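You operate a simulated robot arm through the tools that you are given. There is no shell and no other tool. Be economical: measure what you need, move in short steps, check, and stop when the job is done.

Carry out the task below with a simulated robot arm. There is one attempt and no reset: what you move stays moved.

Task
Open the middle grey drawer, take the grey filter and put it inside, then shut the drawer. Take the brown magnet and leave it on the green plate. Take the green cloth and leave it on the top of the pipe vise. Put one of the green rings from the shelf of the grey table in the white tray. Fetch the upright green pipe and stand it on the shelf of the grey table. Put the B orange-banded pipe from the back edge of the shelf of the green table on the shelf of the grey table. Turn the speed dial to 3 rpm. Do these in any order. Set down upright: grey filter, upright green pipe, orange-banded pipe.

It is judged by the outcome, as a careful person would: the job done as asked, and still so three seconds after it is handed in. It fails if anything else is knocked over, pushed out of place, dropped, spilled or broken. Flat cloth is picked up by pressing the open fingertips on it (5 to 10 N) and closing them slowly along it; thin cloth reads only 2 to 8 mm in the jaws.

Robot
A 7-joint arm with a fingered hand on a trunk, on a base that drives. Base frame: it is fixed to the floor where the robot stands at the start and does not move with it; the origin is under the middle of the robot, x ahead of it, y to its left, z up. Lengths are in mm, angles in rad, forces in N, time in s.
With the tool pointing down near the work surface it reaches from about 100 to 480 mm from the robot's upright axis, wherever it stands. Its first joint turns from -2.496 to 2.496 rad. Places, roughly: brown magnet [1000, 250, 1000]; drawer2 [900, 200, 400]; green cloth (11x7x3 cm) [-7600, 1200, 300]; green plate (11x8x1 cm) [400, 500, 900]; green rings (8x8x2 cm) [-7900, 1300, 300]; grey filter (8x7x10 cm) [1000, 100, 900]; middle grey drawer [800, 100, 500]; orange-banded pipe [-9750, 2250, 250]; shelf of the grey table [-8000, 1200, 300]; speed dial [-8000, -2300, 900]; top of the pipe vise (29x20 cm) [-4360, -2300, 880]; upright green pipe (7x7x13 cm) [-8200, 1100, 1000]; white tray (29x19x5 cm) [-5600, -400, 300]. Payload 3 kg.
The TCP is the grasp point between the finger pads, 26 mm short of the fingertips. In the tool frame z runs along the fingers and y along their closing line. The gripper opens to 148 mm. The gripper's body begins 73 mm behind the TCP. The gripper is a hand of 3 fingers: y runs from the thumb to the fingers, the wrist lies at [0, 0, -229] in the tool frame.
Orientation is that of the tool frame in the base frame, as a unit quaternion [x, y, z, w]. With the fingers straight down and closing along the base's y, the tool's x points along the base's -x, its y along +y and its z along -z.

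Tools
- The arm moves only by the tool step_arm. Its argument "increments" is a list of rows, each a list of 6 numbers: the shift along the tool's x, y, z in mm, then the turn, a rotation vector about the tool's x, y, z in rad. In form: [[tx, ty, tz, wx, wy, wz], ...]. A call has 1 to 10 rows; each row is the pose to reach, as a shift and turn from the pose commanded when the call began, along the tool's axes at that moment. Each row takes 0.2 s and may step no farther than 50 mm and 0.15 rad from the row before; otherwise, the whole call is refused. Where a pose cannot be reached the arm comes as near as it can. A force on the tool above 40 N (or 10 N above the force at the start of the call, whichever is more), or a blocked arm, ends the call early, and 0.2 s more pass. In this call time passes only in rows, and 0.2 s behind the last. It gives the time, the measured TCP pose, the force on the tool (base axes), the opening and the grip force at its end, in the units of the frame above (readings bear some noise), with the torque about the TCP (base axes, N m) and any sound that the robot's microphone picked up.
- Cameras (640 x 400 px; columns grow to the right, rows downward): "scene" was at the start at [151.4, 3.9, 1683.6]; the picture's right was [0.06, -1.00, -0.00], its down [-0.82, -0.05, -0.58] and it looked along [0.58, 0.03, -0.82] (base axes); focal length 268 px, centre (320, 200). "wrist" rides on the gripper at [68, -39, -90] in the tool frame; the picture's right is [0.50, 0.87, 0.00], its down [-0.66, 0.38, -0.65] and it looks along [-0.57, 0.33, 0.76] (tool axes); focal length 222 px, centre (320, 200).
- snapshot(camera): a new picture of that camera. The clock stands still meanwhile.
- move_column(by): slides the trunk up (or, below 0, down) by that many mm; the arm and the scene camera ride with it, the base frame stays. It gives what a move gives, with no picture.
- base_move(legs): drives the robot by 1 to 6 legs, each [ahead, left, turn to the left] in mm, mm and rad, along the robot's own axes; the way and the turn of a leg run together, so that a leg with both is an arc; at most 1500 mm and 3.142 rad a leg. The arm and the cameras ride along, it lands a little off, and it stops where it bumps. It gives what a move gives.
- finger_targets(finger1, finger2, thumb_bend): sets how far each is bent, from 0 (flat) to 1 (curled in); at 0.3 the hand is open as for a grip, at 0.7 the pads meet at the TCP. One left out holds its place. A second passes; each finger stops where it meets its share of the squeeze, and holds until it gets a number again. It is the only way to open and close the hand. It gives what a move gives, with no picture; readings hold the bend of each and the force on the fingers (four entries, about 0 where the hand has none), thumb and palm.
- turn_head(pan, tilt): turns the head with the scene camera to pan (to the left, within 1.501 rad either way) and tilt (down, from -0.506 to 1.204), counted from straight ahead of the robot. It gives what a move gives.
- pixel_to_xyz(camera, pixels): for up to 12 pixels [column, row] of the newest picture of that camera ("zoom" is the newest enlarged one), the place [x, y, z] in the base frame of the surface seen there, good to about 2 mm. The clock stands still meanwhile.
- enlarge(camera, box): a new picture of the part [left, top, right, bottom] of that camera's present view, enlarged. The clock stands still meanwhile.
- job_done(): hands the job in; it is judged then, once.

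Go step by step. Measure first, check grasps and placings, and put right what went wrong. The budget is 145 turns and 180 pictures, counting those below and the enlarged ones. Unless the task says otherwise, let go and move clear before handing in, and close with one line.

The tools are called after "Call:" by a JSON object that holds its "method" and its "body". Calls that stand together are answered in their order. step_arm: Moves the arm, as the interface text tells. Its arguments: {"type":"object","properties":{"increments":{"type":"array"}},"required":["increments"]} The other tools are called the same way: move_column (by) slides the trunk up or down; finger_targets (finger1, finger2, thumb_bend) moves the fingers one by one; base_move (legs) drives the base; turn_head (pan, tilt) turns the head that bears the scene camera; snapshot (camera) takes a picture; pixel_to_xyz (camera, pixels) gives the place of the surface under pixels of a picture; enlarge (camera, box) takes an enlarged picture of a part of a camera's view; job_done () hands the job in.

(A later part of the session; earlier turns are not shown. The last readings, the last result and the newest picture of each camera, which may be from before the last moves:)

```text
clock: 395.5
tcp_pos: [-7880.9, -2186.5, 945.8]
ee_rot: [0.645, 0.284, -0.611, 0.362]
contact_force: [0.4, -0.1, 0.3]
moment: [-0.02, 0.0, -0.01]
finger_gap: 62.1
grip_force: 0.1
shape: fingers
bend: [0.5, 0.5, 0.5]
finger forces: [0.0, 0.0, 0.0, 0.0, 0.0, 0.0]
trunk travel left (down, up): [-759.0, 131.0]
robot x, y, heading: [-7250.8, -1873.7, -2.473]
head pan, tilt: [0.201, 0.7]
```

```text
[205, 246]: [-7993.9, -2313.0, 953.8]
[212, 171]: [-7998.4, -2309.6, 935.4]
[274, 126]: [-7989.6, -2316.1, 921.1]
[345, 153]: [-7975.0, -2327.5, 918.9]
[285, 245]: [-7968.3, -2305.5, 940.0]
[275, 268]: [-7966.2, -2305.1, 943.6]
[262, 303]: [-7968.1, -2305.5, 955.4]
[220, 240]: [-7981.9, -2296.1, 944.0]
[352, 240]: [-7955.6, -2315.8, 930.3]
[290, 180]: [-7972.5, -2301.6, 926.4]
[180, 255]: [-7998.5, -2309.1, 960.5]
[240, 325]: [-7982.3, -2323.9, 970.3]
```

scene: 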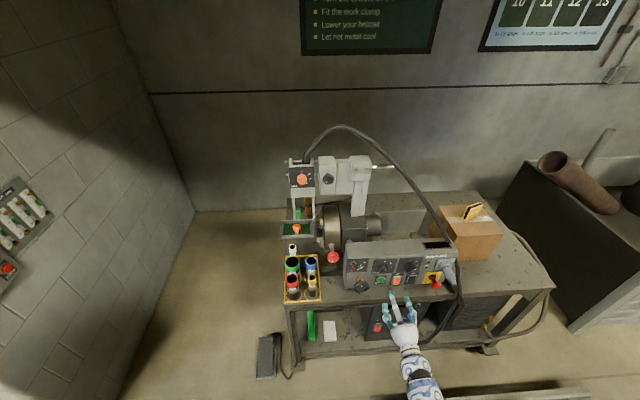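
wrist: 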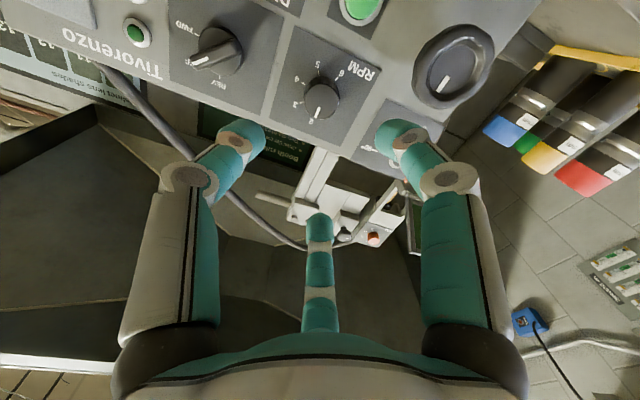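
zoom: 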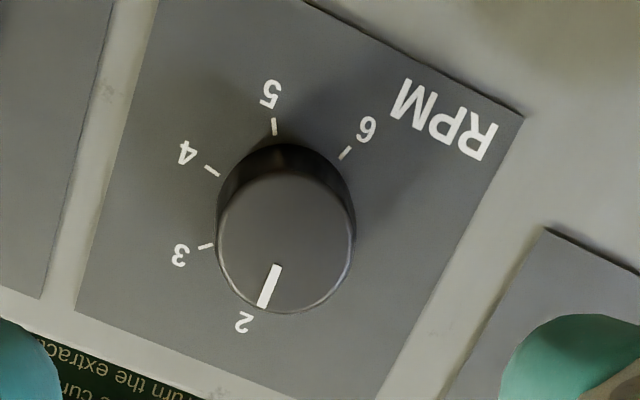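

Ticks: 2≈5°, 3≈53°, spacing 48.5°. Knob axis at s −1, z 941. Advance to 60 mm out first and check centring.

Call:
{"method": "step_arm", "body": {"increments": [[2, -1, 36, 0, 0, 0], [4, -1, 72, 0, 0, 0], [5, -1, 108, 0, 0, 0]]}}

Call:
{"method": "snapshot", "body": {"camera": "wrist"}}

```text
clock: 396.3
tcp_pos: [-7944.6, -2277.3, 943.2]
ee_rot: [0.645, 0.283, -0.611, 0.361]
contact_force: [-0.1, -0.1, -1.4]
moment: [-0.01, 0.0, 0.02]
finger_gap: 62.3
grip_force: 0.1
shape: fingers
bend: [0.5, 0.5, 0.5]
finger forces: [0.0, 0.0, 0.0, 0.1, 0.0, 0.0]
trunk travel left (down, up): [-759.0, 131.0]
robot x, y, heading: [-7250.9, -1876.5, -2.47]
head pan, tilt: [0.201, 0.7]
```

```text
76 pictures are left
```

wrist: 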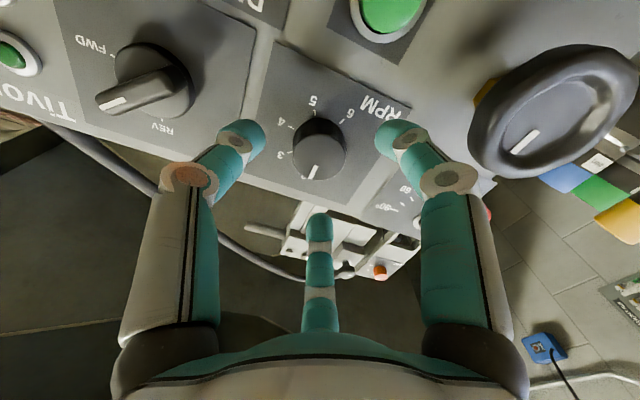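

Centred within 3 mm. Advance 19 mm and close on the knob.

Call:
{"method": "step_arm", "body": {"increments": [[2.7, -1.8, 10, 0, 0, 0], [2.7, -1.8, 19, 0, 0, 0]]}}

Call:
{"method": "finger_targets", "body": {"finger1": 0.58, "finger2": 0.58, "thumb_bend": 0.58}}

Call:
{"method": "snapshot", "body": {"camera": "wrist"}}

```text
clock: 396.9
tcp_pos: [-7955.8, -2289.7, 939.9]
ee_rot: [0.645, 0.283, -0.611, 0.361]
contact_force: [-0.7, 0.9, -0.4]
moment: [0.03, 0.01, -0.01]
finger_gap: 62.1
grip_force: 0.0
shape: fingers
bend: [0.5, 0.5, 0.5]
finger forces: [0.1, 0.1, 0.1, 0.0, 0.0, 0.0]
trunk travel left (down, up): [-759.0, 131.0]
robot x, y, heading: [-7247.3, -1876.4, -2.467]
head pan, tilt: [0.201, 0.7]
```

```text
clock: 397.9
tcp_pos: [-7956.5, -2288.8, 939.8]
ee_rot: [0.645, 0.284, -0.61, 0.362]
contact_force: [0.2, 0.3, -0.3]
moment: [0.0, -0.03, -0.01]
finger_gap: 40.0
grip_force: 0.1
shape: fingers
bend: [0.57, 0.57, 0.57]
finger forces: [0.1, 0.0, 0.0, 0.0, 0.0, 0.0]
trunk travel left (down, up): [-759.0, 131.0]
robot x, y, heading: [-7247.3, -1876.6, -2.466]
head pan, tilt: [0.201, 0.7]
```

```text
75 pictures are left
```

wrist: 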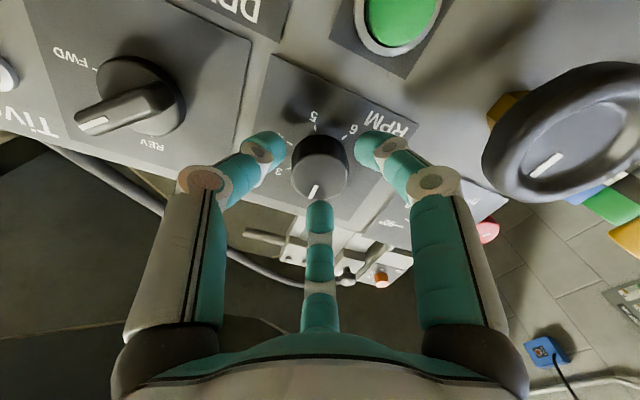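

Nicely surrounding the knob. Close to grip.

Call:
{"method": "finger_targets", "body": {"finger1": 0.68, "finger2": 0.68, "thumb_bend": 0.68}}

Call:
{"method": "enlarge", "body": {"camera": "wrist", "box": [230, 80, 410, 240]}}

```text
clock: 398.9
tcp_pos: [-7955.8, -2288.9, 939.8]
ee_rot: [0.645, 0.283, -0.611, 0.361]
contact_force: [-1.2, 0.9, 0.4]
moment: [0.01, 0.03, -0.04]
finger_gap: 24.1
grip_force: 9.9
shape: fingers
bend: [0.62, 0.6, 0.63]
finger forces: [5.3, 6.4, 0.0, 0.1, 8.0, 0.0]
trunk travel left (down, up): [-759.0, 131.0]
robot x, y, heading: [-7248.0, -1873.9, -2.47]
head pan, tilt: [0.201, 0.7]
```

```text
2.50 times, centred on (320, 160) of wrist
```

zoom: 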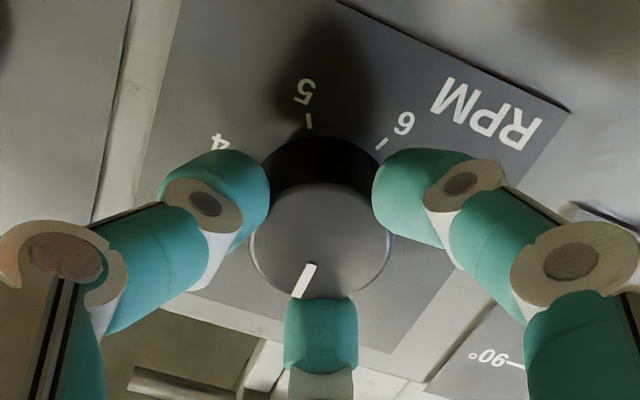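

Gripped at 10 N. Turn +0.84 rad about the tool axis.

Call:
{"method": "step_arm", "body": {"increments": [[0, 0, 0, 0, 0, 0.1], [0, 0, 0, 0, 0, 0.2], [0, 0, 0, 0, 0, 0.3], [0, 0, 0, 0, 0, 0.4], [0, 0, 0, 0, 0, 0.5], [0, 0, 0, 0, 0, 0.6], [0, 0, 0, 0, 0, 0.7], [0, 0, 0, 0, 0, 0.78], [0, 0, 0, 0, 0, 0.84]]}}

Call:
{"method": "snapshot", "body": {"camera": "wrist"}}

Call:
{"method": "enlarge", "body": {"camera": "wrist", "box": [230, 80, 410, 240]}}

```text
clock: 400.9
tcp_pos: [-7954.8, -2288.2, 939.1]
ee_rot: [0.705, -0.004, -0.41, 0.579]
contact_force: [0.1, -3.9, 0.8]
moment: [-0.04, 0.01, 0.03]
finger_gap: 24.0
grip_force: 10.2
shape: fingers
bend: [0.61, 0.6, 0.64]
finger forces: [6.5, 6.9, 0.0, 0.1, 6.2, 0.1]
trunk travel left (down, up): [-759.0, 131.0]
robot x, y, heading: [-7247.6, -1871.2, -2.471]
head pan, tilt: [0.201, 0.7]
```

```text
73 pictures are left
```

wrist: 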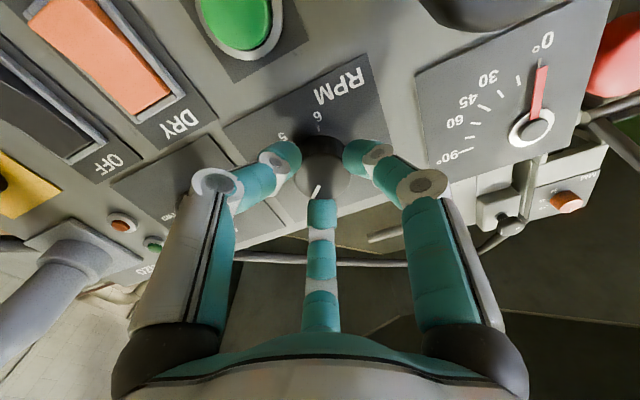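

```text
2.50 times, centred on (320, 160) of wrist
```

zoom: 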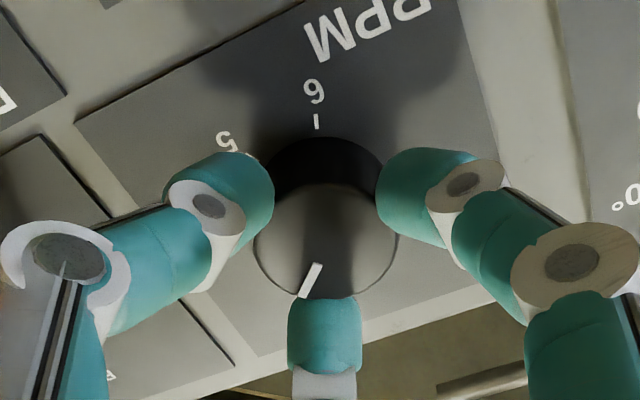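

The knob turned with the hand. Release, back off, and check.

Call:
{"method": "finger_targets", "body": {"finger1": 0.5, "finger2": 0.5, "thumb_bend": 0.5}}

Call:
{"method": "step_arm", "body": {"increments": [[0, 0, -30, 0, 0, 0], [0, 0, -65, 0, 0, 0], [0, 0, -100, 0, 0, 0]]}}

Call:
{"method": "enlarge", "body": {"camera": "wrist", "box": [250, 50, 370, 150]}}

```text
clock: 401.9
tcp_pos: [-7956.7, -2287.7, 939.4]
ee_rot: [0.704, -0.004, -0.411, 0.579]
contact_force: [0.1, 0.4, 0.8]
moment: [0.01, -0.03, 0.01]
finger_gap: 61.7
grip_force: 0.0
shape: fingers
bend: [0.5, 0.5, 0.5]
finger forces: [0.0, 0.0, 0.1, 0.0, 0.0, 0.0]
trunk travel left (down, up): [-759.0, 131.0]
robot x, y, heading: [-7247.0, -1876.4, -2.466]
head pan, tilt: [0.201, 0.7]
```

```text
clock: 402.7
tcp_pos: [-7897.7, -2206.2, 940.4]
ee_rot: [0.704, -0.003, -0.411, 0.58]
contact_force: [0.7, 0.4, 0.1]
moment: [0.06, 0.01, -0.03]
finger_gap: 61.9
grip_force: 0.0
shape: fingers
bend: [0.5, 0.5, 0.5]
finger forces: [0.0, 0.0, 0.0, 0.0, 0.0, 0.0]
trunk travel left (down, up): [-759.0, 131.0]
robot x, y, heading: [-7250.3, -1875.9, -2.465]
head pan, tilt: [0.201, 0.7]
```

```text
4.00 times, centred on (310, 100) of wrist
```

zoom: 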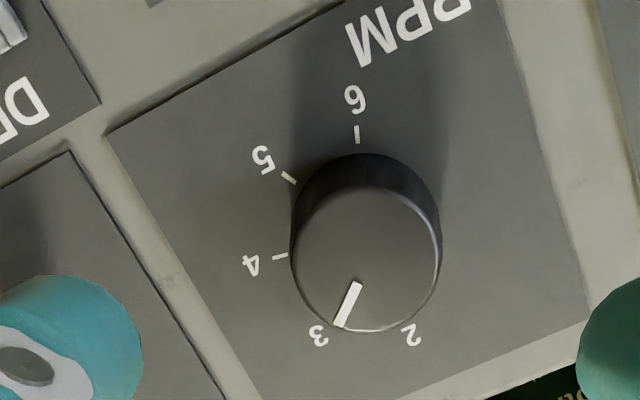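

Call:
{"method": "pixel_to_xyz", "body": {"camera": "zoom", "pixels": [[357, 287], [349, 305], [341, 323], [366, 255], [297, 275], [437, 260], [366, 190], [370, 328], [320, 335], [410, 335], [281, 256], [289, 178]]}}

```text
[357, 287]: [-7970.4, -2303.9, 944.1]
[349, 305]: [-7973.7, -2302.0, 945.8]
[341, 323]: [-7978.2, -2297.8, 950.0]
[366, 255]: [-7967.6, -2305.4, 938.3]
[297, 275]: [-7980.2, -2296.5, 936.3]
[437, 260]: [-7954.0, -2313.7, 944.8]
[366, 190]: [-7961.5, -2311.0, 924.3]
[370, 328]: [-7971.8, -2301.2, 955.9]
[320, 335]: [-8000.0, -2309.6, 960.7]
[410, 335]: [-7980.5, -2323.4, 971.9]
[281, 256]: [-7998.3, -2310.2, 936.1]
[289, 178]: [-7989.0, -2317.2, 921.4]
```

The pointer now reads ≈52–54° with the "3" mark at ≈51°: set to 3. Back away and restore the tool to pointing down.

Call:
{"method": "base_move", "body": {"legs": [[-450, 100, 0]]}}

Call:
{"method": "step_arm", "body": {"increments": [[0, 0, 0, 0, 0, -0.14], [0, 0, 0, 0, 0, -0.28], [0, 0, 0, 0, 0, -0.42], [0, 0, 0, 0, 0, -0.56], [0, 0, 0, 0, 0, -0.7], [0, 0, 0, 0, 0, -0.84], [0, 0, 0, 0, 0, -0.95]]}}

Call:
{"method": "step_arm", "body": {"increments": [[0, 0, 0, 0, 0.15, 0], [0, 0, 0, 0, 0.3, 0], [0, 0, 0, 0, 0.45, 0], [0, 0, 0, 0, 0.6, 0], [0, 0, 0, 0, 0.75, 0], [0, 0, 0, 0, 0.9, 0], [0, 0, 0, 0, 1.05, 0], [0, 0, 0, 0, 1.2, 0], [0, 0, 0, 0, 1.35, 0], [0, 0, 0, 0, 1.5, 0]]}}

Call:
{"method": "finger_targets", "body": {"finger1": 0.3, "finger2": 0.3, "thumb_bend": 0.3}}

```text
clock: 405.6
tcp_pos: [-7474.7, -1997.2, 939.4]
ee_rot: [0.704, -0.003, -0.41, 0.58]
contact_force: [-0.2, 0.9, -0.2]
moment: [-0.02, 0.03, 0.0]
finger_gap: 61.8
grip_force: 0.0
shape: fingers
bend: [0.5, 0.5, 0.5]
finger forces: [0.1, 0.0, 0.0, 0.0, 0.0, 0.0]
trunk travel left (down, up): [-759.0, 131.0]
robot x, y, heading: [-6826.3, -1665.0, -2.469]
head pan, tilt: [0.201, 0.7]
```

```text
clock: 407.1
tcp_pos: [-7473.8, -1997.9, 939.0]
ee_rot: [-0.627, -0.32, 0.63, -0.328]
contact_force: [0.3, -0.7, 0.1]
moment: [-0.01, 0.0, -0.01]
finger_gap: 61.5
grip_force: 0.0
shape: fingers
bend: [0.5, 0.5, 0.5]
finger forces: [0.1, 0.0, 0.0, 0.1, 0.0, 0.0]
trunk travel left (down, up): [-759.0, 131.0]
robot x, y, heading: [-6829.3, -1668.1, -2.459]
head pan, tilt: [0.201, 0.7]
```

```text
clock: 409.4
tcp_pos: [-7475.1, -1997.3, 940.1]
ee_rot: [0.888, 0.458, -0.032, 0.022]
contact_force: [0.2, 0.0, 0.2]
moment: [-0.01, 0.06, 0.0]
finger_gap: 62.0
grip_force: 0.1
shape: fingers
bend: [0.5, 0.5, 0.5]
finger forces: [0.0, 0.0, 0.0, 0.1, 0.0, 0.0]
trunk travel left (down, up): [-759.0, 131.0]
robot x, y, heading: [-6824.8, -1665.3, -2.465]
head pan, tilt: [0.201, 0.7]
```

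```text
clock: 410.4
tcp_pos: [-7474.1, -1997.5, 939.5]
ee_rot: [0.888, 0.457, -0.032, 0.022]
contact_force: [-0.3, -0.5, -0.2]
moment: [0.01, 0.01, 0.01]
finger_gap: 126.4
grip_force: 0.0
shape: fingers
bend: [0.3, 0.3, 0.3]
finger forces: [0.0, 0.1, 0.1, 0.1, 0.0, 0.0]
trunk travel left (down, up): [-759.0, 131.0]
robot x, y, heading: [-6826.3, -1667.1, -2.469]
head pan, tilt: [0.201, 0.7]
```

Tool is down again. Raise and drive around to the table's south-west side, facing it (heading 0.926).

Call:
{"method": "move_column", "body": {"by": 131}}

Call:
{"method": "base_move", "body": {"legs": [[-593, -1020, 0], [0, 0, -2.89], [-262, 1039, 0], [-262, 1039, 0]]}}

Call:
{"method": "turn_head", "body": {"pan": -0.2, "tilt": 0.6}}

Call:
{"method": "snapshot", "body": {"camera": "scene"}}

```text
clock: 411.9
tcp_pos: [-7475.2, -1997.4, 1070.6]
ee_rot: [0.889, 0.456, -0.033, 0.022]
contact_force: [-0.2, 0.3, -1.2]
moment: [0.0, 0.01, 0.0]
finger_gap: 126.7
grip_force: 0.1
shape: fingers
bend: [0.3, 0.3, 0.3]
finger forces: [0.0, 0.0, 0.0, 0.1, 0.0, 0.0]
trunk travel left (down, up): [-890.0, 0.0]
robot x, y, heading: [-6825.8, -1664.9, -2.469]
head pan, tilt: [0.201, 0.7]
```

```text
clock: 435.0
tcp_pos: [-8328.8, 907.5, 1070.5]
ee_rot: [-0.526, 0.849, 0.025, 0.031]
contact_force: [0.7, 0.3, 0.9]
moment: [0.0, -0.04, -0.01]
finger_gap: 126.6
grip_force: 0.0
shape: fingers
bend: [0.3, 0.3, 0.3]
finger forces: [0.0, 0.0, 0.0, 0.0, 0.0, 0.0]
trunk travel left (down, up): [-890.0, 0.0]
robot x, y, heading: [-8916.8, 478.8, 0.834]
head pan, tilt: [0.201, 0.7]
```

```text
clock: 435.9
tcp_pos: [-8328.0, 907.0, 1070.8]
ee_rot: [-0.526, 0.85, 0.024, 0.031]
contact_force: [0.8, -0.3, 0.1]
moment: [0.02, -0.02, -0.01]
finger_gap: 126.7
grip_force: 0.0
shape: fingers
bend: [0.3, 0.3, 0.3]
finger forces: [0.0, 0.0, 0.0, 0.0, 0.0, 0.0]
trunk travel left (down, up): [-890.0, 0.0]
robot x, y, heading: [-8915.5, 480.6, 0.837]
head pan, tilt: [-0.201, 0.6]
```

```text
70 pictures are left
```

scene: 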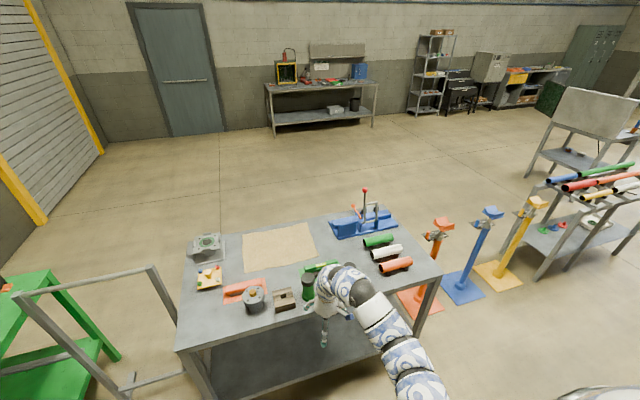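

Call:
{"method": "snapshot", "body": {"camera": "wrist"}}

Call:
{"method": "enlarge", "body": {"camera": "scene", "box": [220, 200, 420, 340]}}

```text
69 pictures are left
```

wrist: 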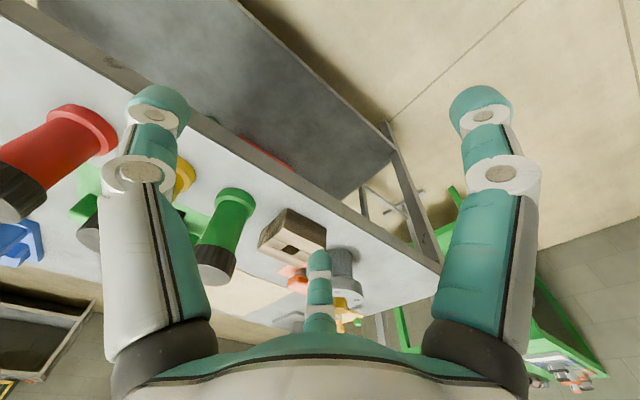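

```text
2.86 times, centred on (320, 270) of scene
```

zoom: 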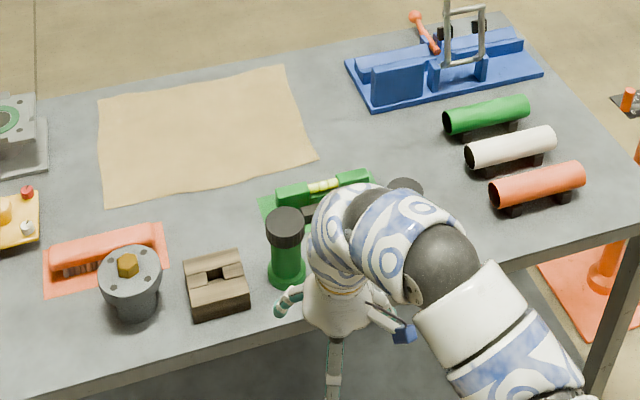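

Measure the green pipe, its neighbours and the table edge.

Call:
{"method": "pixel_to_xyz", "body": {"camera": "zoom", "pixels": [[286, 222], [268, 222], [305, 222], [286, 275], [186, 290], [240, 255], [215, 300], [402, 185], [130, 350], [280, 205]]}}

Call:
{"method": "pixel_to_xyz", "body": {"camera": "wrist", "pixels": [[217, 262], [200, 262], [234, 264], [184, 180], [295, 215], [262, 240], [78, 120], [230, 192]]}}

```text
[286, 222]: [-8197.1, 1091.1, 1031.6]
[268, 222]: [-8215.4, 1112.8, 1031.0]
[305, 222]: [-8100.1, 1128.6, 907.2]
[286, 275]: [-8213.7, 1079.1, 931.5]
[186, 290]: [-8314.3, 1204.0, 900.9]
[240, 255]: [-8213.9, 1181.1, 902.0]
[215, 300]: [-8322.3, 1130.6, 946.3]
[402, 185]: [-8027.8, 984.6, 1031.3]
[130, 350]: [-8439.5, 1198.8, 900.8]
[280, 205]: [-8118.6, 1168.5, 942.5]
```

```text
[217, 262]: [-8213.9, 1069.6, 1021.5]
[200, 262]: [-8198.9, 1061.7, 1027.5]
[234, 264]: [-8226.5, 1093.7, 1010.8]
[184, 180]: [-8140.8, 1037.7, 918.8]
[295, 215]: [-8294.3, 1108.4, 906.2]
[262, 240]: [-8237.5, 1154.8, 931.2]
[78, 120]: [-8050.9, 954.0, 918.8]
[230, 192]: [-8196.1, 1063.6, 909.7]
```

Pipe axis ≈(-8197,1093), top 1031; the yellow neighbour lies toward the thumb (−y), so I'll roll the hand +1.05 to straddle it and raise 50 mm.

Call:
{"method": "step_arm", "body": {"increments": [[0, 0, -45, 0.02, 0.03, 0], [0, 0, -60, 0.04, 0.06, 0]]}}

Call:
{"method": "step_arm", "body": {"increments": [[0, 0, 0, 0, 0, 0.15], [0, 0, 0, 0, 0, 0.3], [0, 0, 0, 0, 0, 0.45], [0, 0, 0, 0, 0, 0.6], [0, 0, 0, 0, 0, 0.75], [0, 0, 0, 0, 0, 0.9], [0, 0, 0, 0, 0, 1.05]]}}

Call:
{"method": "base_move", "body": {"legs": [[190, 20, 0]]}}

Call:
{"method": "snapshot", "body": {"camera": "wrist"}}

```text
clock: 436.5
tcp_pos: [-8327.9, 899.4, 1130.4]
ee_rot: [-0.526, 0.85, -0.009, 0.015]
contact_force: [-0.4, -0.1, 0.3]
moment: [0.0, 0.01, 0.01]
finger_gap: 126.5
grip_force: 0.0
shape: fingers
bend: [0.3, 0.3, 0.3]
finger forces: [0.0, 0.0, 0.1, 0.0, 0.0, 0.0]
trunk travel left (down, up): [-890.0, 0.0]
robot x, y, heading: [-8914.5, 476.8, 0.835]
head pan, tilt: [-0.201, 0.6]
```

```text
clock: 438.1
tcp_pos: [-8328.8, 901.6, 1129.8]
ee_rot: [-0.028, 0.999, 0.001, 0.018]
contact_force: [0.4, 0.2, 0.3]
moment: [-0.02, 0.02, -0.01]
finger_gap: 126.6
grip_force: 0.0
shape: fingers
bend: [0.3, 0.3, 0.3]
finger forces: [0.0, 0.0, 0.1, 0.0, 0.0, 0.0]
trunk travel left (down, up): [-890.0, 0.0]
robot x, y, heading: [-8916.3, 476.6, 0.832]
head pan, tilt: [-0.201, 0.6]
```

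```text
clock: 439.7
tcp_pos: [-8215.3, 1059.4, 1128.4]
ee_rot: [-0.03, 0.999, 0.001, 0.017]
contact_force: [0.3, 0.1, 0.0]
moment: [-0.01, 0.02, 0.0]
finger_gap: 126.7
grip_force: 0.1
shape: fingers
bend: [0.3, 0.3, 0.3]
finger forces: [0.0, 0.0, 0.0, 0.0, 0.1, 0.0]
trunk travel left (down, up): [-890.0, 0.0]
robot x, y, heading: [-8803.2, 631.1, 0.839]
head pan, tilt: [-0.201, 0.6]
```

```text
67 pictures are left
```

wrist: 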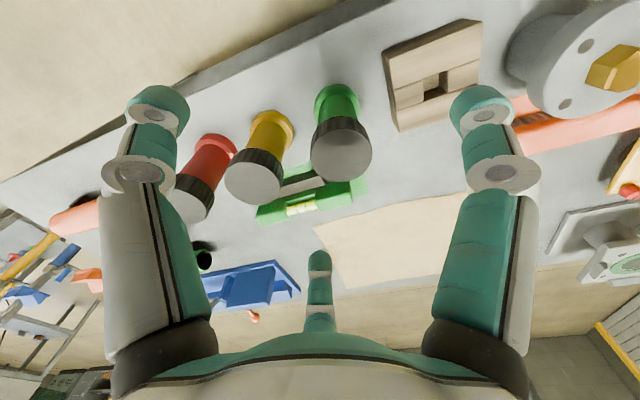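

Call:
{"method": "pixel_to_xyz", "body": {"camera": "wrist", "pixels": [[341, 150], [313, 150], [370, 150], [341, 178], [255, 178], [229, 178], [282, 176], [338, 92], [400, 60]]}}

```text
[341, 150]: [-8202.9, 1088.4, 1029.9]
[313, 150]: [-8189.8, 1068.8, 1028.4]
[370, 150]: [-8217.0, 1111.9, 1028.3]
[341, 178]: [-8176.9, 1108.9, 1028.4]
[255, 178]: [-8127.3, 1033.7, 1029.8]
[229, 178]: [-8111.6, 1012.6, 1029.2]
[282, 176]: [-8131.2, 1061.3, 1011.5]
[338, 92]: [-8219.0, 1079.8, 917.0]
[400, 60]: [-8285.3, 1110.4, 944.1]
```

Green axis (-8201,1091). Set a moderate opening, move over, and descend around the cap.

Call:
{"method": "finger_targets", "body": {"finger1": 0.38, "finger2": 0.38, "thumb_bend": 0.38}}

Call:
{"method": "step_arm", "body": {"increments": [[-8, 16, 0, 0, 0, 0], [-16, 31, 0, 0, 0, 0], [-16, 31, 45, 0, 0, 0], [-16, 31, 85, 0, 0, 0]]}}

Call:
{"method": "snapshot", "body": {"camera": "wrist"}}

```text
clock: 440.7
tcp_pos: [-8214.3, 1057.8, 1130.0]
ee_rot: [-0.03, 0.999, 0.001, 0.018]
contact_force: [0.5, 0.6, 0.4]
moment: [0.03, 0.03, -0.01]
finger_gap: 101.8
grip_force: 0.0
shape: fingers
bend: [0.38, 0.38, 0.38]
finger forces: [0.1, 0.1, 0.0, 0.0, 0.0, 0.0]
trunk travel left (down, up): [-890.0, 0.0]
robot x, y, heading: [-8803.2, 630.4, 0.837]
head pan, tilt: [-0.201, 0.6]
```

```text
clock: 441.7
tcp_pos: [-8200.8, 1091.6, 1048.0]
ee_rot: [-0.03, 0.999, 0.002, 0.018]
contact_force: [-0.2, 0.3, -0.4]
moment: [0.01, 0.0, 0.01]
finger_gap: 102.0
grip_force: 0.0
shape: fingers
bend: [0.38, 0.38, 0.38]
finger forces: [0.1, 0.1, 0.0, 0.1, 0.0, 0.0]
trunk travel left (down, up): [-890.0, 0.0]
robot x, y, heading: [-8800.6, 635.4, 0.835]
head pan, tilt: [-0.201, 0.6]
```

```text
66 pictures are left
```

wrist: 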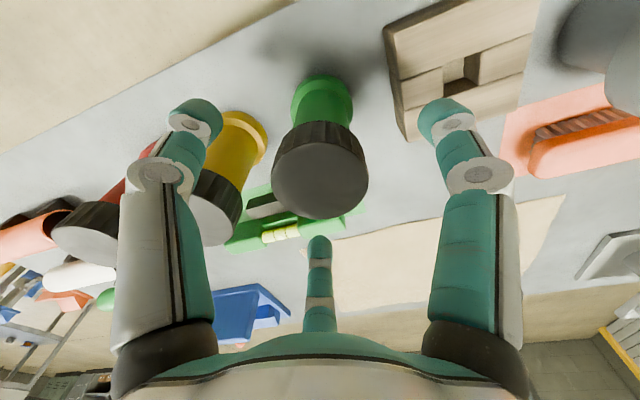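

Perfectly centred. Descend 45 mm and close.

Call:
{"method": "step_arm", "body": {"increments": [[0, 0, 15, 0, 0, 0], [0, 0, 30, 0, 0, 0], [0, 0, 45, 0, 0, 0]]}}

Call:
{"method": "finger_targets", "body": {"finger1": 0.5, "finger2": 0.5, "thumb_bend": 0.5}}

Call:
{"method": "finger_targets", "body": {"finger1": 0.7, "finger2": 0.7, "thumb_bend": 0.7}}

Call:
{"method": "snapshot", "body": {"camera": "wrist"}}

```text
clock: 442.5
tcp_pos: [-8195.7, 1093.4, 1001.1]
ee_rot: [-0.031, 0.999, 0.002, 0.018]
contact_force: [-0.5, -0.4, -0.3]
moment: [0.03, 0.03, -0.02]
finger_gap: 102.1
grip_force: 0.1
shape: fingers
bend: [0.38, 0.38, 0.38]
finger forces: [0.0, 0.0, 0.0, 0.1, 0.0, 0.1]
trunk travel left (down, up): [-890.0, 0.0]
robot x, y, heading: [-8804.6, 634.4, 0.834]
head pan, tilt: [-0.201, 0.6]
```

```text
clock: 443.5
tcp_pos: [-8196.0, 1090.7, 1001.4]
ee_rot: [-0.029, 0.999, 0.001, 0.017]
contact_force: [-0.3, 0.2, -0.2]
moment: [-0.01, -0.03, 0.0]
finger_gap: 62.7
grip_force: 0.0
shape: fingers
bend: [0.5, 0.5, 0.5]
finger forces: [0.1, 0.1, 0.0, 0.1, 0.0, 0.0]
trunk travel left (down, up): [-890.0, 0.0]
robot x, y, heading: [-8798.2, 632.2, 0.836]
head pan, tilt: [-0.201, 0.6]
```

```text
clock: 444.5
tcp_pos: [-8196.2, 1090.8, 1001.9]
ee_rot: [-0.03, 0.999, 0.001, 0.018]
contact_force: [0.2, -1.3, 0.7]
moment: [0.01, -0.02, 0.03]
finger_gap: 34.3
grip_force: 17.4
shape: fingers
bend: [0.57, 0.57, 0.62]
finger forces: [10.8, 10.7, 0.0, 0.0, 13.0, 0.0]
trunk travel left (down, up): [-890.0, 0.0]
robot x, y, heading: [-8798.0, 633.0, 0.834]
head pan, tilt: [-0.201, 0.6]
```

```text
65 pictures are left
```

wrist: 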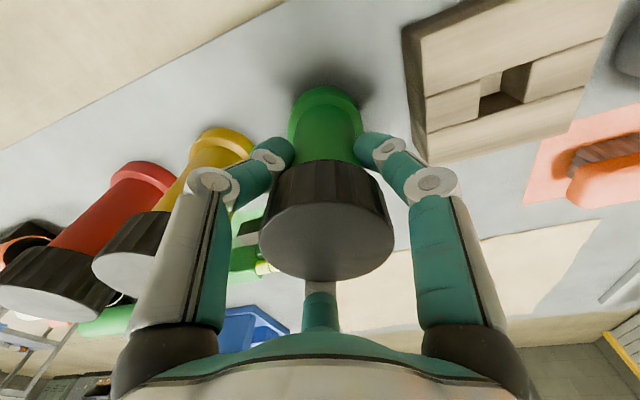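

Gripped below the cap (17 N). Lift, back off the table and lower to shelf height.

Call:
{"method": "step_arm", "body": {"increments": [[0, 0, -30, 0, 0, 0], [0, 0, -70, 0, 0, 0], [0, 0, -110, 0, 0, 0]]}}

Call:
{"method": "base_move", "body": {"legs": [[-400, 0, 0]]}}

Call:
{"method": "move_column", "body": {"by": -400}}

Call:
{"method": "move_column", "body": {"by": -270}}

Call:
{"method": "turn_head", "body": {"pan": -0.1, "tilt": 0.6}}

Call:
{"method": "snapshot", "body": {"camera": "scene"}}

```text
clock: 445.3
tcp_pos: [-8199.3, 1089.1, 1110.1]
ee_rot: [-0.029, 0.999, 0.0, 0.019]
contact_force: [-0.4, -0.8, -3.7]
moment: [-0.01, 0.0, -0.01]
finger_gap: 33.9
grip_force: 16.6
shape: fingers
bend: [0.57, 0.57, 0.62]
finger forces: [10.8, 10.5, 0.1, 0.0, 11.9, 0.1]
trunk travel left (down, up): [-890.0, 0.0]
robot x, y, heading: [-8802.5, 632.9, 0.833]
head pan, tilt: [-0.201, 0.6]
```

```text
clock: 447.8
tcp_pos: [-8469.9, 802.2, 1107.9]
ee_rot: [-0.035, 0.999, 0.002, 0.019]
contact_force: [-0.1, 0.5, -4.5]
moment: [-0.03, -0.02, 0.03]
finger_gap: 33.9
grip_force: 16.8
shape: fingers
bend: [0.57, 0.57, 0.62]
finger forces: [10.9, 10.5, 0.0, 0.0, 12.0, 0.1]
trunk travel left (down, up): [-890.0, 0.0]
robot x, y, heading: [-9063.2, 334.9, 0.846]
head pan, tilt: [-0.201, 0.6]
```

```text
clock: 451.6
tcp_pos: [-8470.6, 800.8, 708.6]
ee_rot: [-0.035, 0.999, 0.001, 0.018]
contact_force: [0.2, 0.5, -3.6]
moment: [-0.02, -0.02, -0.01]
finger_gap: 34.0
grip_force: 16.1
shape: fingers
bend: [0.57, 0.58, 0.62]
finger forces: [10.8, 10.5, 0.0, 0.1, 12.0, 0.0]
trunk travel left (down, up): [-490.0, 400.0]
robot x, y, heading: [-9063.5, 340.6, 0.841]
head pan, tilt: [-0.201, 0.6]
```

```text
clock: 454.3
tcp_pos: [-8470.2, 801.2, 439.0]
ee_rot: [-0.035, 0.999, 0.001, 0.018]
contact_force: [-0.3, 0.1, -3.6]
moment: [-0.01, 0.0, 0.01]
finger_gap: 33.9
grip_force: 16.7
shape: fingers
bend: [0.57, 0.58, 0.62]
finger forces: [10.9, 10.4, 0.1, 0.2, 12.0, 0.1]
trunk travel left (down, up): [-220.0, 670.0]
robot x, y, heading: [-9065.9, 334.9, 0.843]
head pan, tilt: [-0.201, 0.6]
```

```text
clock: 455.0
tcp_pos: [-8469.2, 800.9, 437.7]
ee_rot: [-0.035, 0.999, 0.0, 0.018]
contact_force: [-0.6, -0.2, -3.5]
moment: [-0.03, 0.01, 0.02]
finger_gap: 33.8
grip_force: 16.3
shape: fingers
bend: [0.57, 0.58, 0.62]
finger forces: [10.8, 10.5, 0.0, 0.1, 11.8, 0.1]
trunk travel left (down, up): [-220.0, 670.0]
robot x, y, heading: [-9062.5, 339.1, 0.842]
head pan, tilt: [-0.099, 0.6]
```

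```text
64 pictures are left
```

scene: 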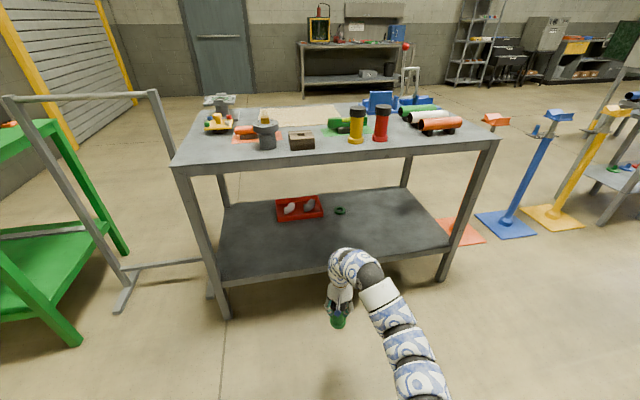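

The shelf's near side is empty. Measure shelf edge, table underside and arm top.

Call:
{"method": "pixel_to_xyz", "body": {"camera": "scene", "pixels": [[330, 262], [330, 160], [350, 252], [375, 275], [390, 315], [420, 250], [240, 268], [338, 318], [330, 235], [215, 300], [445, 275]]}}

```text
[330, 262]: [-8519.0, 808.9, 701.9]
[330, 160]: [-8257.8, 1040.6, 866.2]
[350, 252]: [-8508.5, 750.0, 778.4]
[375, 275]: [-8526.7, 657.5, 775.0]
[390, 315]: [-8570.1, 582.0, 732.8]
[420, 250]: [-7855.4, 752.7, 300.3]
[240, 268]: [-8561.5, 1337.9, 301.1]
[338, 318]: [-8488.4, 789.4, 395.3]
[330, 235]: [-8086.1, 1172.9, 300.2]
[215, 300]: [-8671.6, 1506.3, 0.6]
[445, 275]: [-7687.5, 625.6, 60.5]
```

Ample room. Drive 440 mm in to place at v≈500 on the shelf.

Call:
{"method": "base_move", "body": {"legs": [[440, 15, 0]]}}

Call:
{"method": "snapshot", "body": {"camera": "wrist"}}

Call:
{"method": "snapshot", "body": {"camera": "scene"}}

```text
clock: 457.7
tcp_pos: [-8179.6, 1131.8, 440.2]
ee_rot: [-0.028, 0.999, 0.0, 0.018]
contact_force: [0.9, -0.6, -3.8]
moment: [-0.02, 0.03, -0.01]
finger_gap: 33.6
grip_force: 16.6
shape: fingers
bend: [0.57, 0.58, 0.62]
finger forces: [10.9, 10.4, 0.0, 0.1, 11.9, 0.0]
trunk travel left (down, up): [-220.0, 670.0]
robot x, y, heading: [-8783.7, 674.2, 0.831]
head pan, tilt: [-0.099, 0.6]
```

```text
63 pictures are left
```

wrist: 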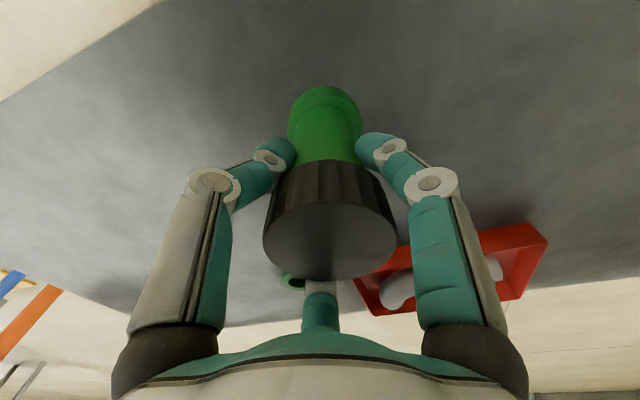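

```text
62 pictures are left
```

scene: 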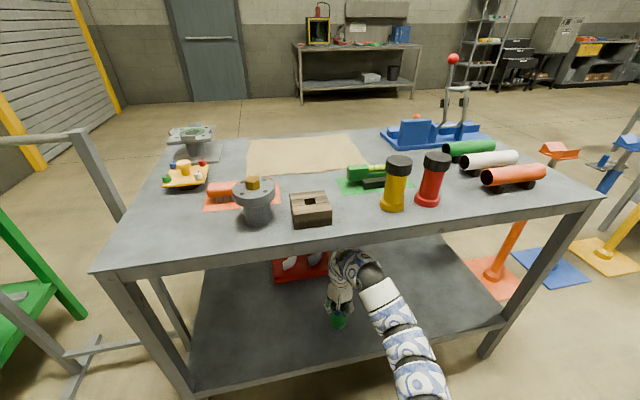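

In place at u 680, v 500. Lower to contact.

Call:
{"method": "step_arm", "body": {"increments": [[0, 0, 15, 0, 0, 0], [0, 0, 28, 0, 0, 0], [0, 0, 34, 0, 0, 0]]}}

Call:
{"method": "step_arm", "body": {"increments": [[0, 0, 2, 0, 0, 0], [0, 0, 4, 0, 0, 0]]}}

```text
clock: 458.5
tcp_pos: [-8177.1, 1130.7, 404.1]
ee_rot: [-0.027, 0.999, 0.001, 0.018]
contact_force: [0.6, 1.8, -3.2]
moment: [0.02, 0.0, -0.03]
finger_gap: 33.7
grip_force: 17.3
shape: fingers
bend: [0.57, 0.58, 0.62]
finger forces: [11.0, 10.4, 0.0, 0.1, 11.9, 0.1]
trunk travel left (down, up): [-220.0, 670.0]
robot x, y, heading: [-8779.5, 675.7, 0.83]
head pan, tilt: [-0.099, 0.6]
```

```text
clock: 459.1
tcp_pos: [-8179.4, 1132.3, 400.1]
ee_rot: [-0.028, 0.999, 0.002, 0.019]
contact_force: [-0.5, -3.8, 5.8]
moment: [-0.01, 0.03, 0.01]
finger_gap: 33.8
grip_force: 17.8
shape: fingers
bend: [0.57, 0.58, 0.62]
finger forces: [11.4, 10.4, 0.1, 0.0, 14.2, 0.1]
trunk travel left (down, up): [-220.0, 670.0]
robot x, y, heading: [-8780.7, 675.6, 0.831]
head pan, tilt: [-0.099, 0.6]
```

Contact (+6 N). Release gradually and withdraw upward.

Call:
{"method": "finger_targets", "body": {"finger1": 0.5, "finger2": 0.5, "thumb_bend": 0.52}}

Call:
{"method": "finger_targets", "body": {"finger1": 0.36, "finger2": 0.36, "thumb_bend": 0.36}}

Call:
{"method": "snapshot", "body": {"camera": "wrist"}}

```text
clock: 460.1
tcp_pos: [-8178.0, 1132.6, 400.1]
ee_rot: [-0.028, 0.999, 0.001, 0.017]
contact_force: [-0.3, 0.4, 0.0]
moment: [-0.01, -0.01, 0.01]
finger_gap: 58.4
grip_force: 0.1
shape: fingers
bend: [0.5, 0.5, 0.52]
finger forces: [0.1, 0.1, 0.1, 0.0, 0.1, 0.0]
trunk travel left (down, up): [-220.0, 670.0]
robot x, y, heading: [-8781.7, 674.4, 0.832]
head pan, tilt: [-0.099, 0.6]
```

```text
clock: 461.1
tcp_pos: [-8178.9, 1132.8, 400.7]
ee_rot: [-0.028, 0.999, 0.0, 0.018]
contact_force: [0.0, -0.5, 0.1]
moment: [0.04, -0.01, -0.04]
finger_gap: 107.4
grip_force: 0.0
shape: fingers
bend: [0.36, 0.36, 0.36]
finger forces: [0.0, 0.1, 0.0, 0.0, 0.1, 0.1]
trunk travel left (down, up): [-220.0, 670.0]
robot x, y, heading: [-8781.7, 674.9, 0.835]
head pan, tilt: [-0.099, 0.6]
```

```text
61 pictures are left
```

wrist: 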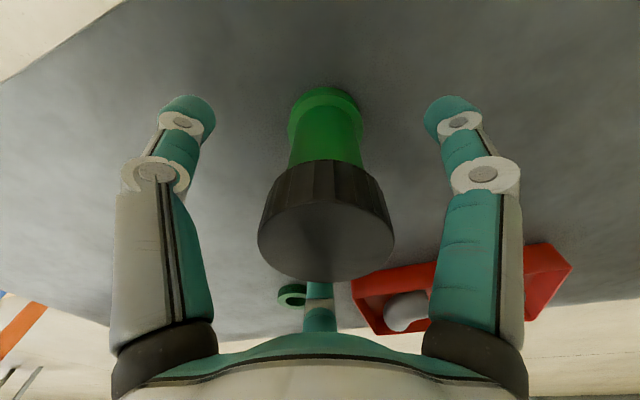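

Pipe stands upright. Raise 68 mm to clear its top (arm top ≈810 < 860) and back out.

Call:
{"method": "step_arm", "body": {"increments": [[0, 0, -25, 0, 0, 0], [0, 0, -50, 0, 0, 0], [0, 0, -69, 0, 0, 0]]}}

Call:
{"method": "base_move", "body": {"legs": [[-450, 0, 0]]}}

Call:
{"method": "turn_head", "body": {"pan": 0.5, "tilt": 0.5}}

Call:
{"method": "snapshot", "body": {"camera": "scene"}}

```text
clock: 461.9
tcp_pos: [-8183.0, 1131.2, 469.1]
ee_rot: [-0.027, 0.999, 0.001, 0.018]
contact_force: [0.0, 0.6, -0.6]
moment: [0.01, 0.01, 0.05]
finger_gap: 107.9
grip_force: 0.1
shape: fingers
bend: [0.36, 0.36, 0.36]
finger forces: [0.1, 0.0, 0.1, 0.0, 0.0, 0.1]
trunk travel left (down, up): [-220.0, 670.0]
robot x, y, heading: [-8782.4, 676.3, 0.832]
head pan, tilt: [-0.099, 0.6]
```

```text
clock: 464.6
tcp_pos: [-8489.3, 796.5, 468.3]
ee_rot: [-0.028, 0.999, 0.0, 0.018]
contact_force: [0.2, 0.9, 0.4]
moment: [0.01, 0.02, -0.01]
finger_gap: 107.5
grip_force: 0.0
shape: fingers
bend: [0.36, 0.36, 0.36]
finger forces: [0.0, 0.1, 0.0, 0.0, 0.0, 0.0]
trunk travel left (down, up): [-220.0, 670.0]
robot x, y, heading: [-9089.6, 340.5, 0.83]
head pan, tilt: [-0.099, 0.6]
```

```text
clock: 465.6
tcp_pos: [-8487.8, 797.1, 468.8]
ee_rot: [-0.029, 0.999, 0.0, 0.017]
contact_force: [-0.7, -0.4, 0.0]
moment: [0.0, -0.01, 0.01]
finger_gap: 107.6
grip_force: 0.0
shape: fingers
bend: [0.36, 0.36, 0.36]
finger forces: [0.0, 0.0, 0.1, 0.0, 0.0, 0.0]
trunk travel left (down, up): [-220.0, 670.0]
robot x, y, heading: [-9087.5, 341.1, 0.831]
head pan, tilt: [0.499, 0.499]
```

```text
60 pictures are left
```

scene: 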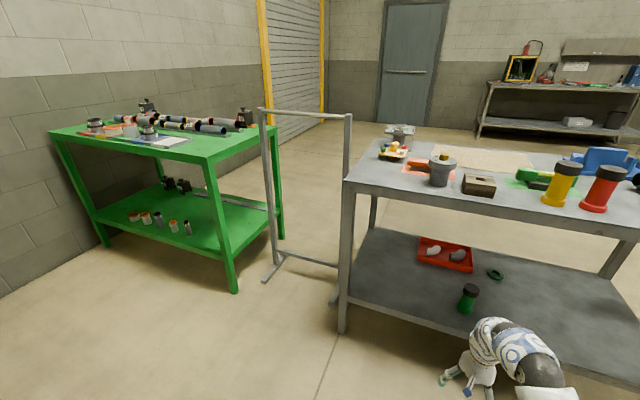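

The green pipe stands on the shelf. Zoom on the green table's shelf.

Call:
{"method": "enlarge", "body": {"camera": "scene", "box": [90, 160, 250, 270]}}

Call:
{"method": "pixel_to_xyz", "body": {"camera": "scene", "pixels": [[134, 217], [146, 218], [158, 220], [174, 227], [187, 229], [232, 280], [215, 165], [55, 135], [272, 235], [100, 235], [265, 270], [165, 185]]}}

```text
3.64 times, centred on (170, 215) of scene
```

zoom: 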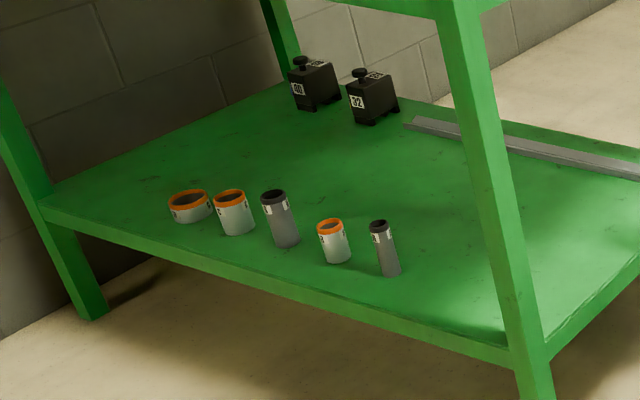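

```text
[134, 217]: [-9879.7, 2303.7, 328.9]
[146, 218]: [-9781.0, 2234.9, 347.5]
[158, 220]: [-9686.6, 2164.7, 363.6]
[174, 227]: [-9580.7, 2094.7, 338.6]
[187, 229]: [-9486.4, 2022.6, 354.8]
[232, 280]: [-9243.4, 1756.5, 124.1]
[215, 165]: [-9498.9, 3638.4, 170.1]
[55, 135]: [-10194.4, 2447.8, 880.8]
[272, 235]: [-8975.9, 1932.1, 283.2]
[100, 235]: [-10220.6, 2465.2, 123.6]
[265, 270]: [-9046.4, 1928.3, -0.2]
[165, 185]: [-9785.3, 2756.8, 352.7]
```

Three orange-banded pipes; I need to read the labels closer. Measure the wall to be sure there's room.

Call:
{"method": "pixel_to_xyz", "body": {"camera": "scene", "pixels": [[10, 350], [60, 280], [20, 200], [100, 250], [15, 300], [250, 390]]}}

Call:
{"method": "enlarge", "body": {"camera": "scene", "box": [125, 200, 195, 240]}}

```text
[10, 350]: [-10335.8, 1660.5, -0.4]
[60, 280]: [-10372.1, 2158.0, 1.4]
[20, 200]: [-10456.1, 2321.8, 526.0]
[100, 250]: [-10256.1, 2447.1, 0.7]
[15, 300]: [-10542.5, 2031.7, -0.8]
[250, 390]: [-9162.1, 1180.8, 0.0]
```

```text
9.14 times, centred on (160, 220) of scene
```

zoom: 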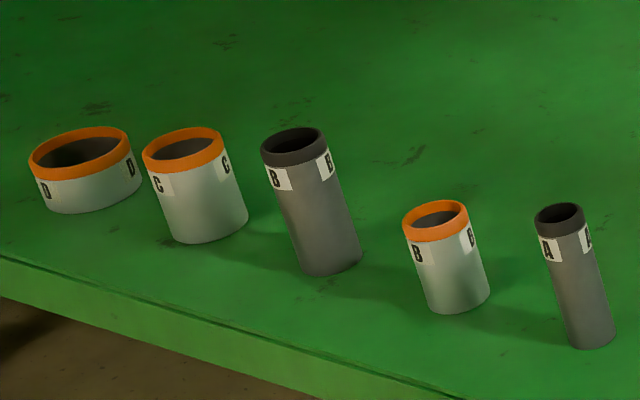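

The B orange-banded pipe is at (-9581,2095), height to ~340. Drive to staging in front of it.

Call:
{"method": "base_move", "body": {"legs": [[0, 0, 0.112], [-30, 782, 0], [-30, 782, 0]]}}

Call:
{"method": "turn_head", "body": {"pan": -0.1, "tilt": 0.6}}

Call:
{"method": "snapshot", "body": {"camera": "scene"}}

```text
clock: 474.2
tcp_pos: [-9830.9, 1728.6, 469.4]
ee_rot: [-0.078, 0.997, 0.001, 0.017]
contact_force: [-0.2, 0.0, 0.3]
moment: [0.0, 0.05, -0.01]
finger_gap: 107.6
grip_force: 0.1
shape: fingers
bend: [0.36, 0.36, 0.36]
finger forces: [0.1, 0.0, 0.0, 0.0, 0.1, 0.0]
trunk travel left (down, up): [-220.0, 670.0]
robot x, y, heading: [-10379.9, 1214.9, 0.929]
head pan, tilt: [0.499, 0.499]
```

```text
clock: 475.2
tcp_pos: [-9831.8, 1728.8, 468.5]
ee_rot: [-0.078, 0.997, 0.001, 0.018]
contact_force: [-0.6, -0.5, 0.3]
moment: [-0.02, 0.02, 0.01]
finger_gap: 107.5
grip_force: 0.0
shape: fingers
bend: [0.36, 0.36, 0.36]
finger forces: [0.0, 0.1, 0.1, 0.1, 0.0, 0.0]
trunk travel left (down, up): [-220.0, 670.0]
robot x, y, heading: [-10381.7, 1214.2, 0.933]
head pan, tilt: [-0.099, 0.6]
```

```text
57 pictures are left
```

scene: 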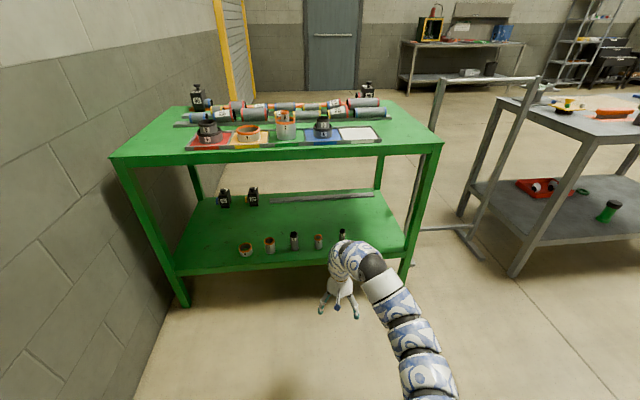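

Call:
{"method": "enlarge", "body": {"camera": "scene", "box": [235, 220, 355, 270]}}

Call:
{"method": "pixel_to_xyz", "body": {"camera": "scene", "pixels": [[319, 243], [314, 237], [324, 237], [319, 248], [294, 240], [342, 236], [320, 150], [320, 265]]}}

```text
5.33 times, centred on (295, 245) of scene
```

zoom: 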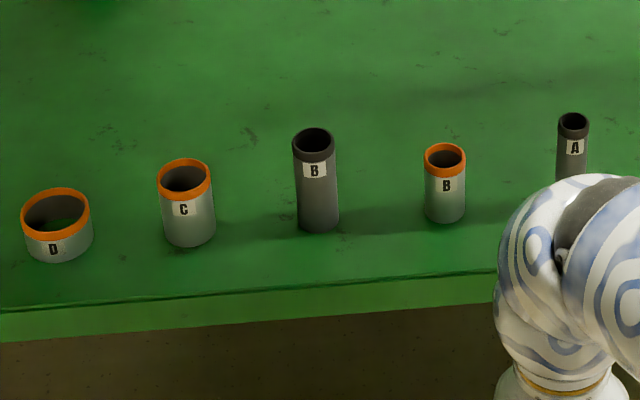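

```text
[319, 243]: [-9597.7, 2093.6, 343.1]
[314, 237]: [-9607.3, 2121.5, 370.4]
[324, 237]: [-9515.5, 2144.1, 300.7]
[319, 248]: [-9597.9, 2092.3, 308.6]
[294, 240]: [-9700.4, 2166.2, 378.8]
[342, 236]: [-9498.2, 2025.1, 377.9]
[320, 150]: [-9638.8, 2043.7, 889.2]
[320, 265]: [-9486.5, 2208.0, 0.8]
```

Pipe centre ≈(-9584,2107), ⌀~40, top 370. Drive over it at a safe height.

Call:
{"method": "base_move", "body": {"legs": [[440, 22, 0]]}}

Call:
{"method": "snapshot", "body": {"camera": "wrist"}}

```text
clock: 477.8
tcp_pos: [-9586.6, 2089.6, 468.8]
ee_rot: [-0.077, 0.997, 0.002, 0.017]
contact_force: [-0.3, -0.2, 0.2]
moment: [-0.02, 0.01, -0.02]
finger_gap: 107.7
grip_force: 0.0
shape: fingers
bend: [0.36, 0.36, 0.36]
finger forces: [0.0, 0.0, 0.0, 0.0, 0.0, 0.1]
trunk travel left (down, up): [-220.0, 670.0]
robot x, y, heading: [-10136.6, 1574.8, 0.93]
head pan, tilt: [-0.099, 0.6]
```

```text
55 pictures are left
```

wrist: 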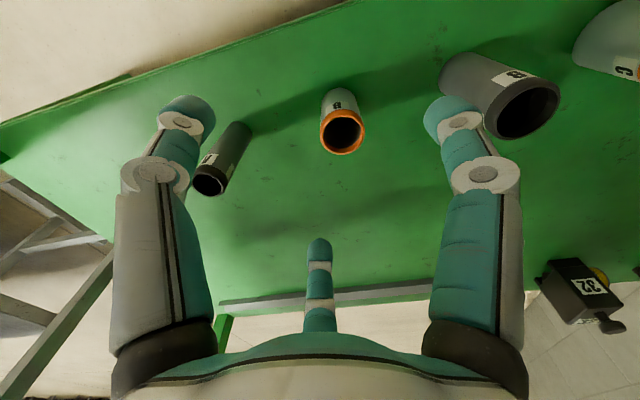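

Call:
{"method": "pixel_to_xyz", "body": {"camera": "wrist", "pixels": [[323, 132], [362, 130], [342, 113], [342, 151], [342, 95], [209, 180], [522, 108]]}}

```text
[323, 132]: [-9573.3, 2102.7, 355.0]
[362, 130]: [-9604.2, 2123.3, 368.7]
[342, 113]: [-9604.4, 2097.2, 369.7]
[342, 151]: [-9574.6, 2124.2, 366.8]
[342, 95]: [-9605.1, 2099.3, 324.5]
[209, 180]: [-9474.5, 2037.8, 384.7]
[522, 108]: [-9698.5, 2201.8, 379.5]
```

Centre (-9589,2112). Move over and descend to z≈350.

Call:
{"method": "step_arm", "body": {"increments": [[2, 22, 5, 0, 0, 0], [2, 22, 45, 0, 0, 0], [3, 22, 85, 0, 0, 0], [3, 22, 118, 0, 0, 0]]}}

Call:
{"method": "snapshot", "body": {"camera": "wrist"}}

```text
clock: 478.8
tcp_pos: [-9588.0, 2109.6, 354.5]
ee_rot: [-0.076, 0.997, 0.002, 0.019]
contact_force: [-0.1, -0.5, -0.2]
moment: [0.01, 0.01, -0.04]
finger_gap: 107.6
grip_force: 0.0
shape: fingers
bend: [0.36, 0.36, 0.36]
finger forces: [0.0, 0.0, 0.1, 0.0, 0.0, 0.0]
trunk travel left (down, up): [-220.0, 670.0]
robot x, y, heading: [-10139.2, 1574.5, 0.93]
head pan, tilt: [-0.099, 0.6]
```

```text
54 pictures are left
```

wrist: 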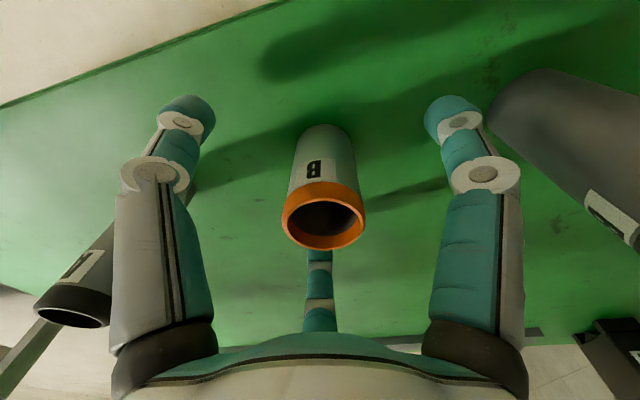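

Centred on the pipe. Close and lift.

Call:
{"method": "finger_targets", "body": {"finger1": 0.52, "finger2": 0.52, "thumb_bend": 0.52}}

Call:
{"method": "finger_targets", "body": {"finger1": 0.72, "finger2": 0.72, "thumb_bend": 0.72}}

Call:
{"method": "snapshot", "body": {"camera": "wrist"}}

```text
clock: 479.8
tcp_pos: [-9588.0, 2110.1, 353.5]
ee_rot: [-0.077, 0.997, 0.001, 0.017]
contact_force: [0.7, -0.4, -0.6]
moment: [0.0, 0.04, 0.0]
finger_gap: 56.0
grip_force: 0.2
shape: fingers
bend: [0.52, 0.52, 0.52]
finger forces: [0.0, 0.0, 0.0, 0.1, 0.0, 0.0]
trunk travel left (down, up): [-220.0, 670.0]
robot x, y, heading: [-10138.8, 1573.0, 0.933]
head pan, tilt: [-0.099, 0.6]
```

```text
clock: 480.8
tcp_pos: [-9587.0, 2110.2, 354.1]
ee_rot: [-0.077, 0.997, 0.001, 0.018]
contact_force: [1.0, 0.4, 0.4]
moment: [-0.01, -0.01, -0.01]
finger_gap: 27.9
grip_force: 17.9
shape: fingers
bend: [0.59, 0.6, 0.64]
finger forces: [11.7, 11.2, 0.0, 0.0, 12.7, 0.1]
trunk travel left (down, up): [-220.0, 670.0]
robot x, y, heading: [-10135.2, 1574.6, 0.93]
head pan, tilt: [-0.099, 0.6]
```

```text
53 pictures are left
```

wrist: 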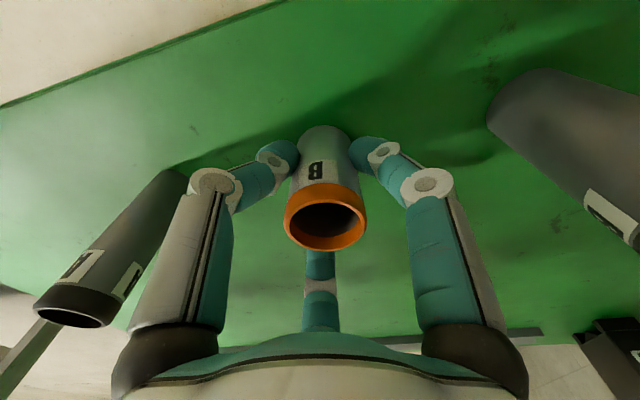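

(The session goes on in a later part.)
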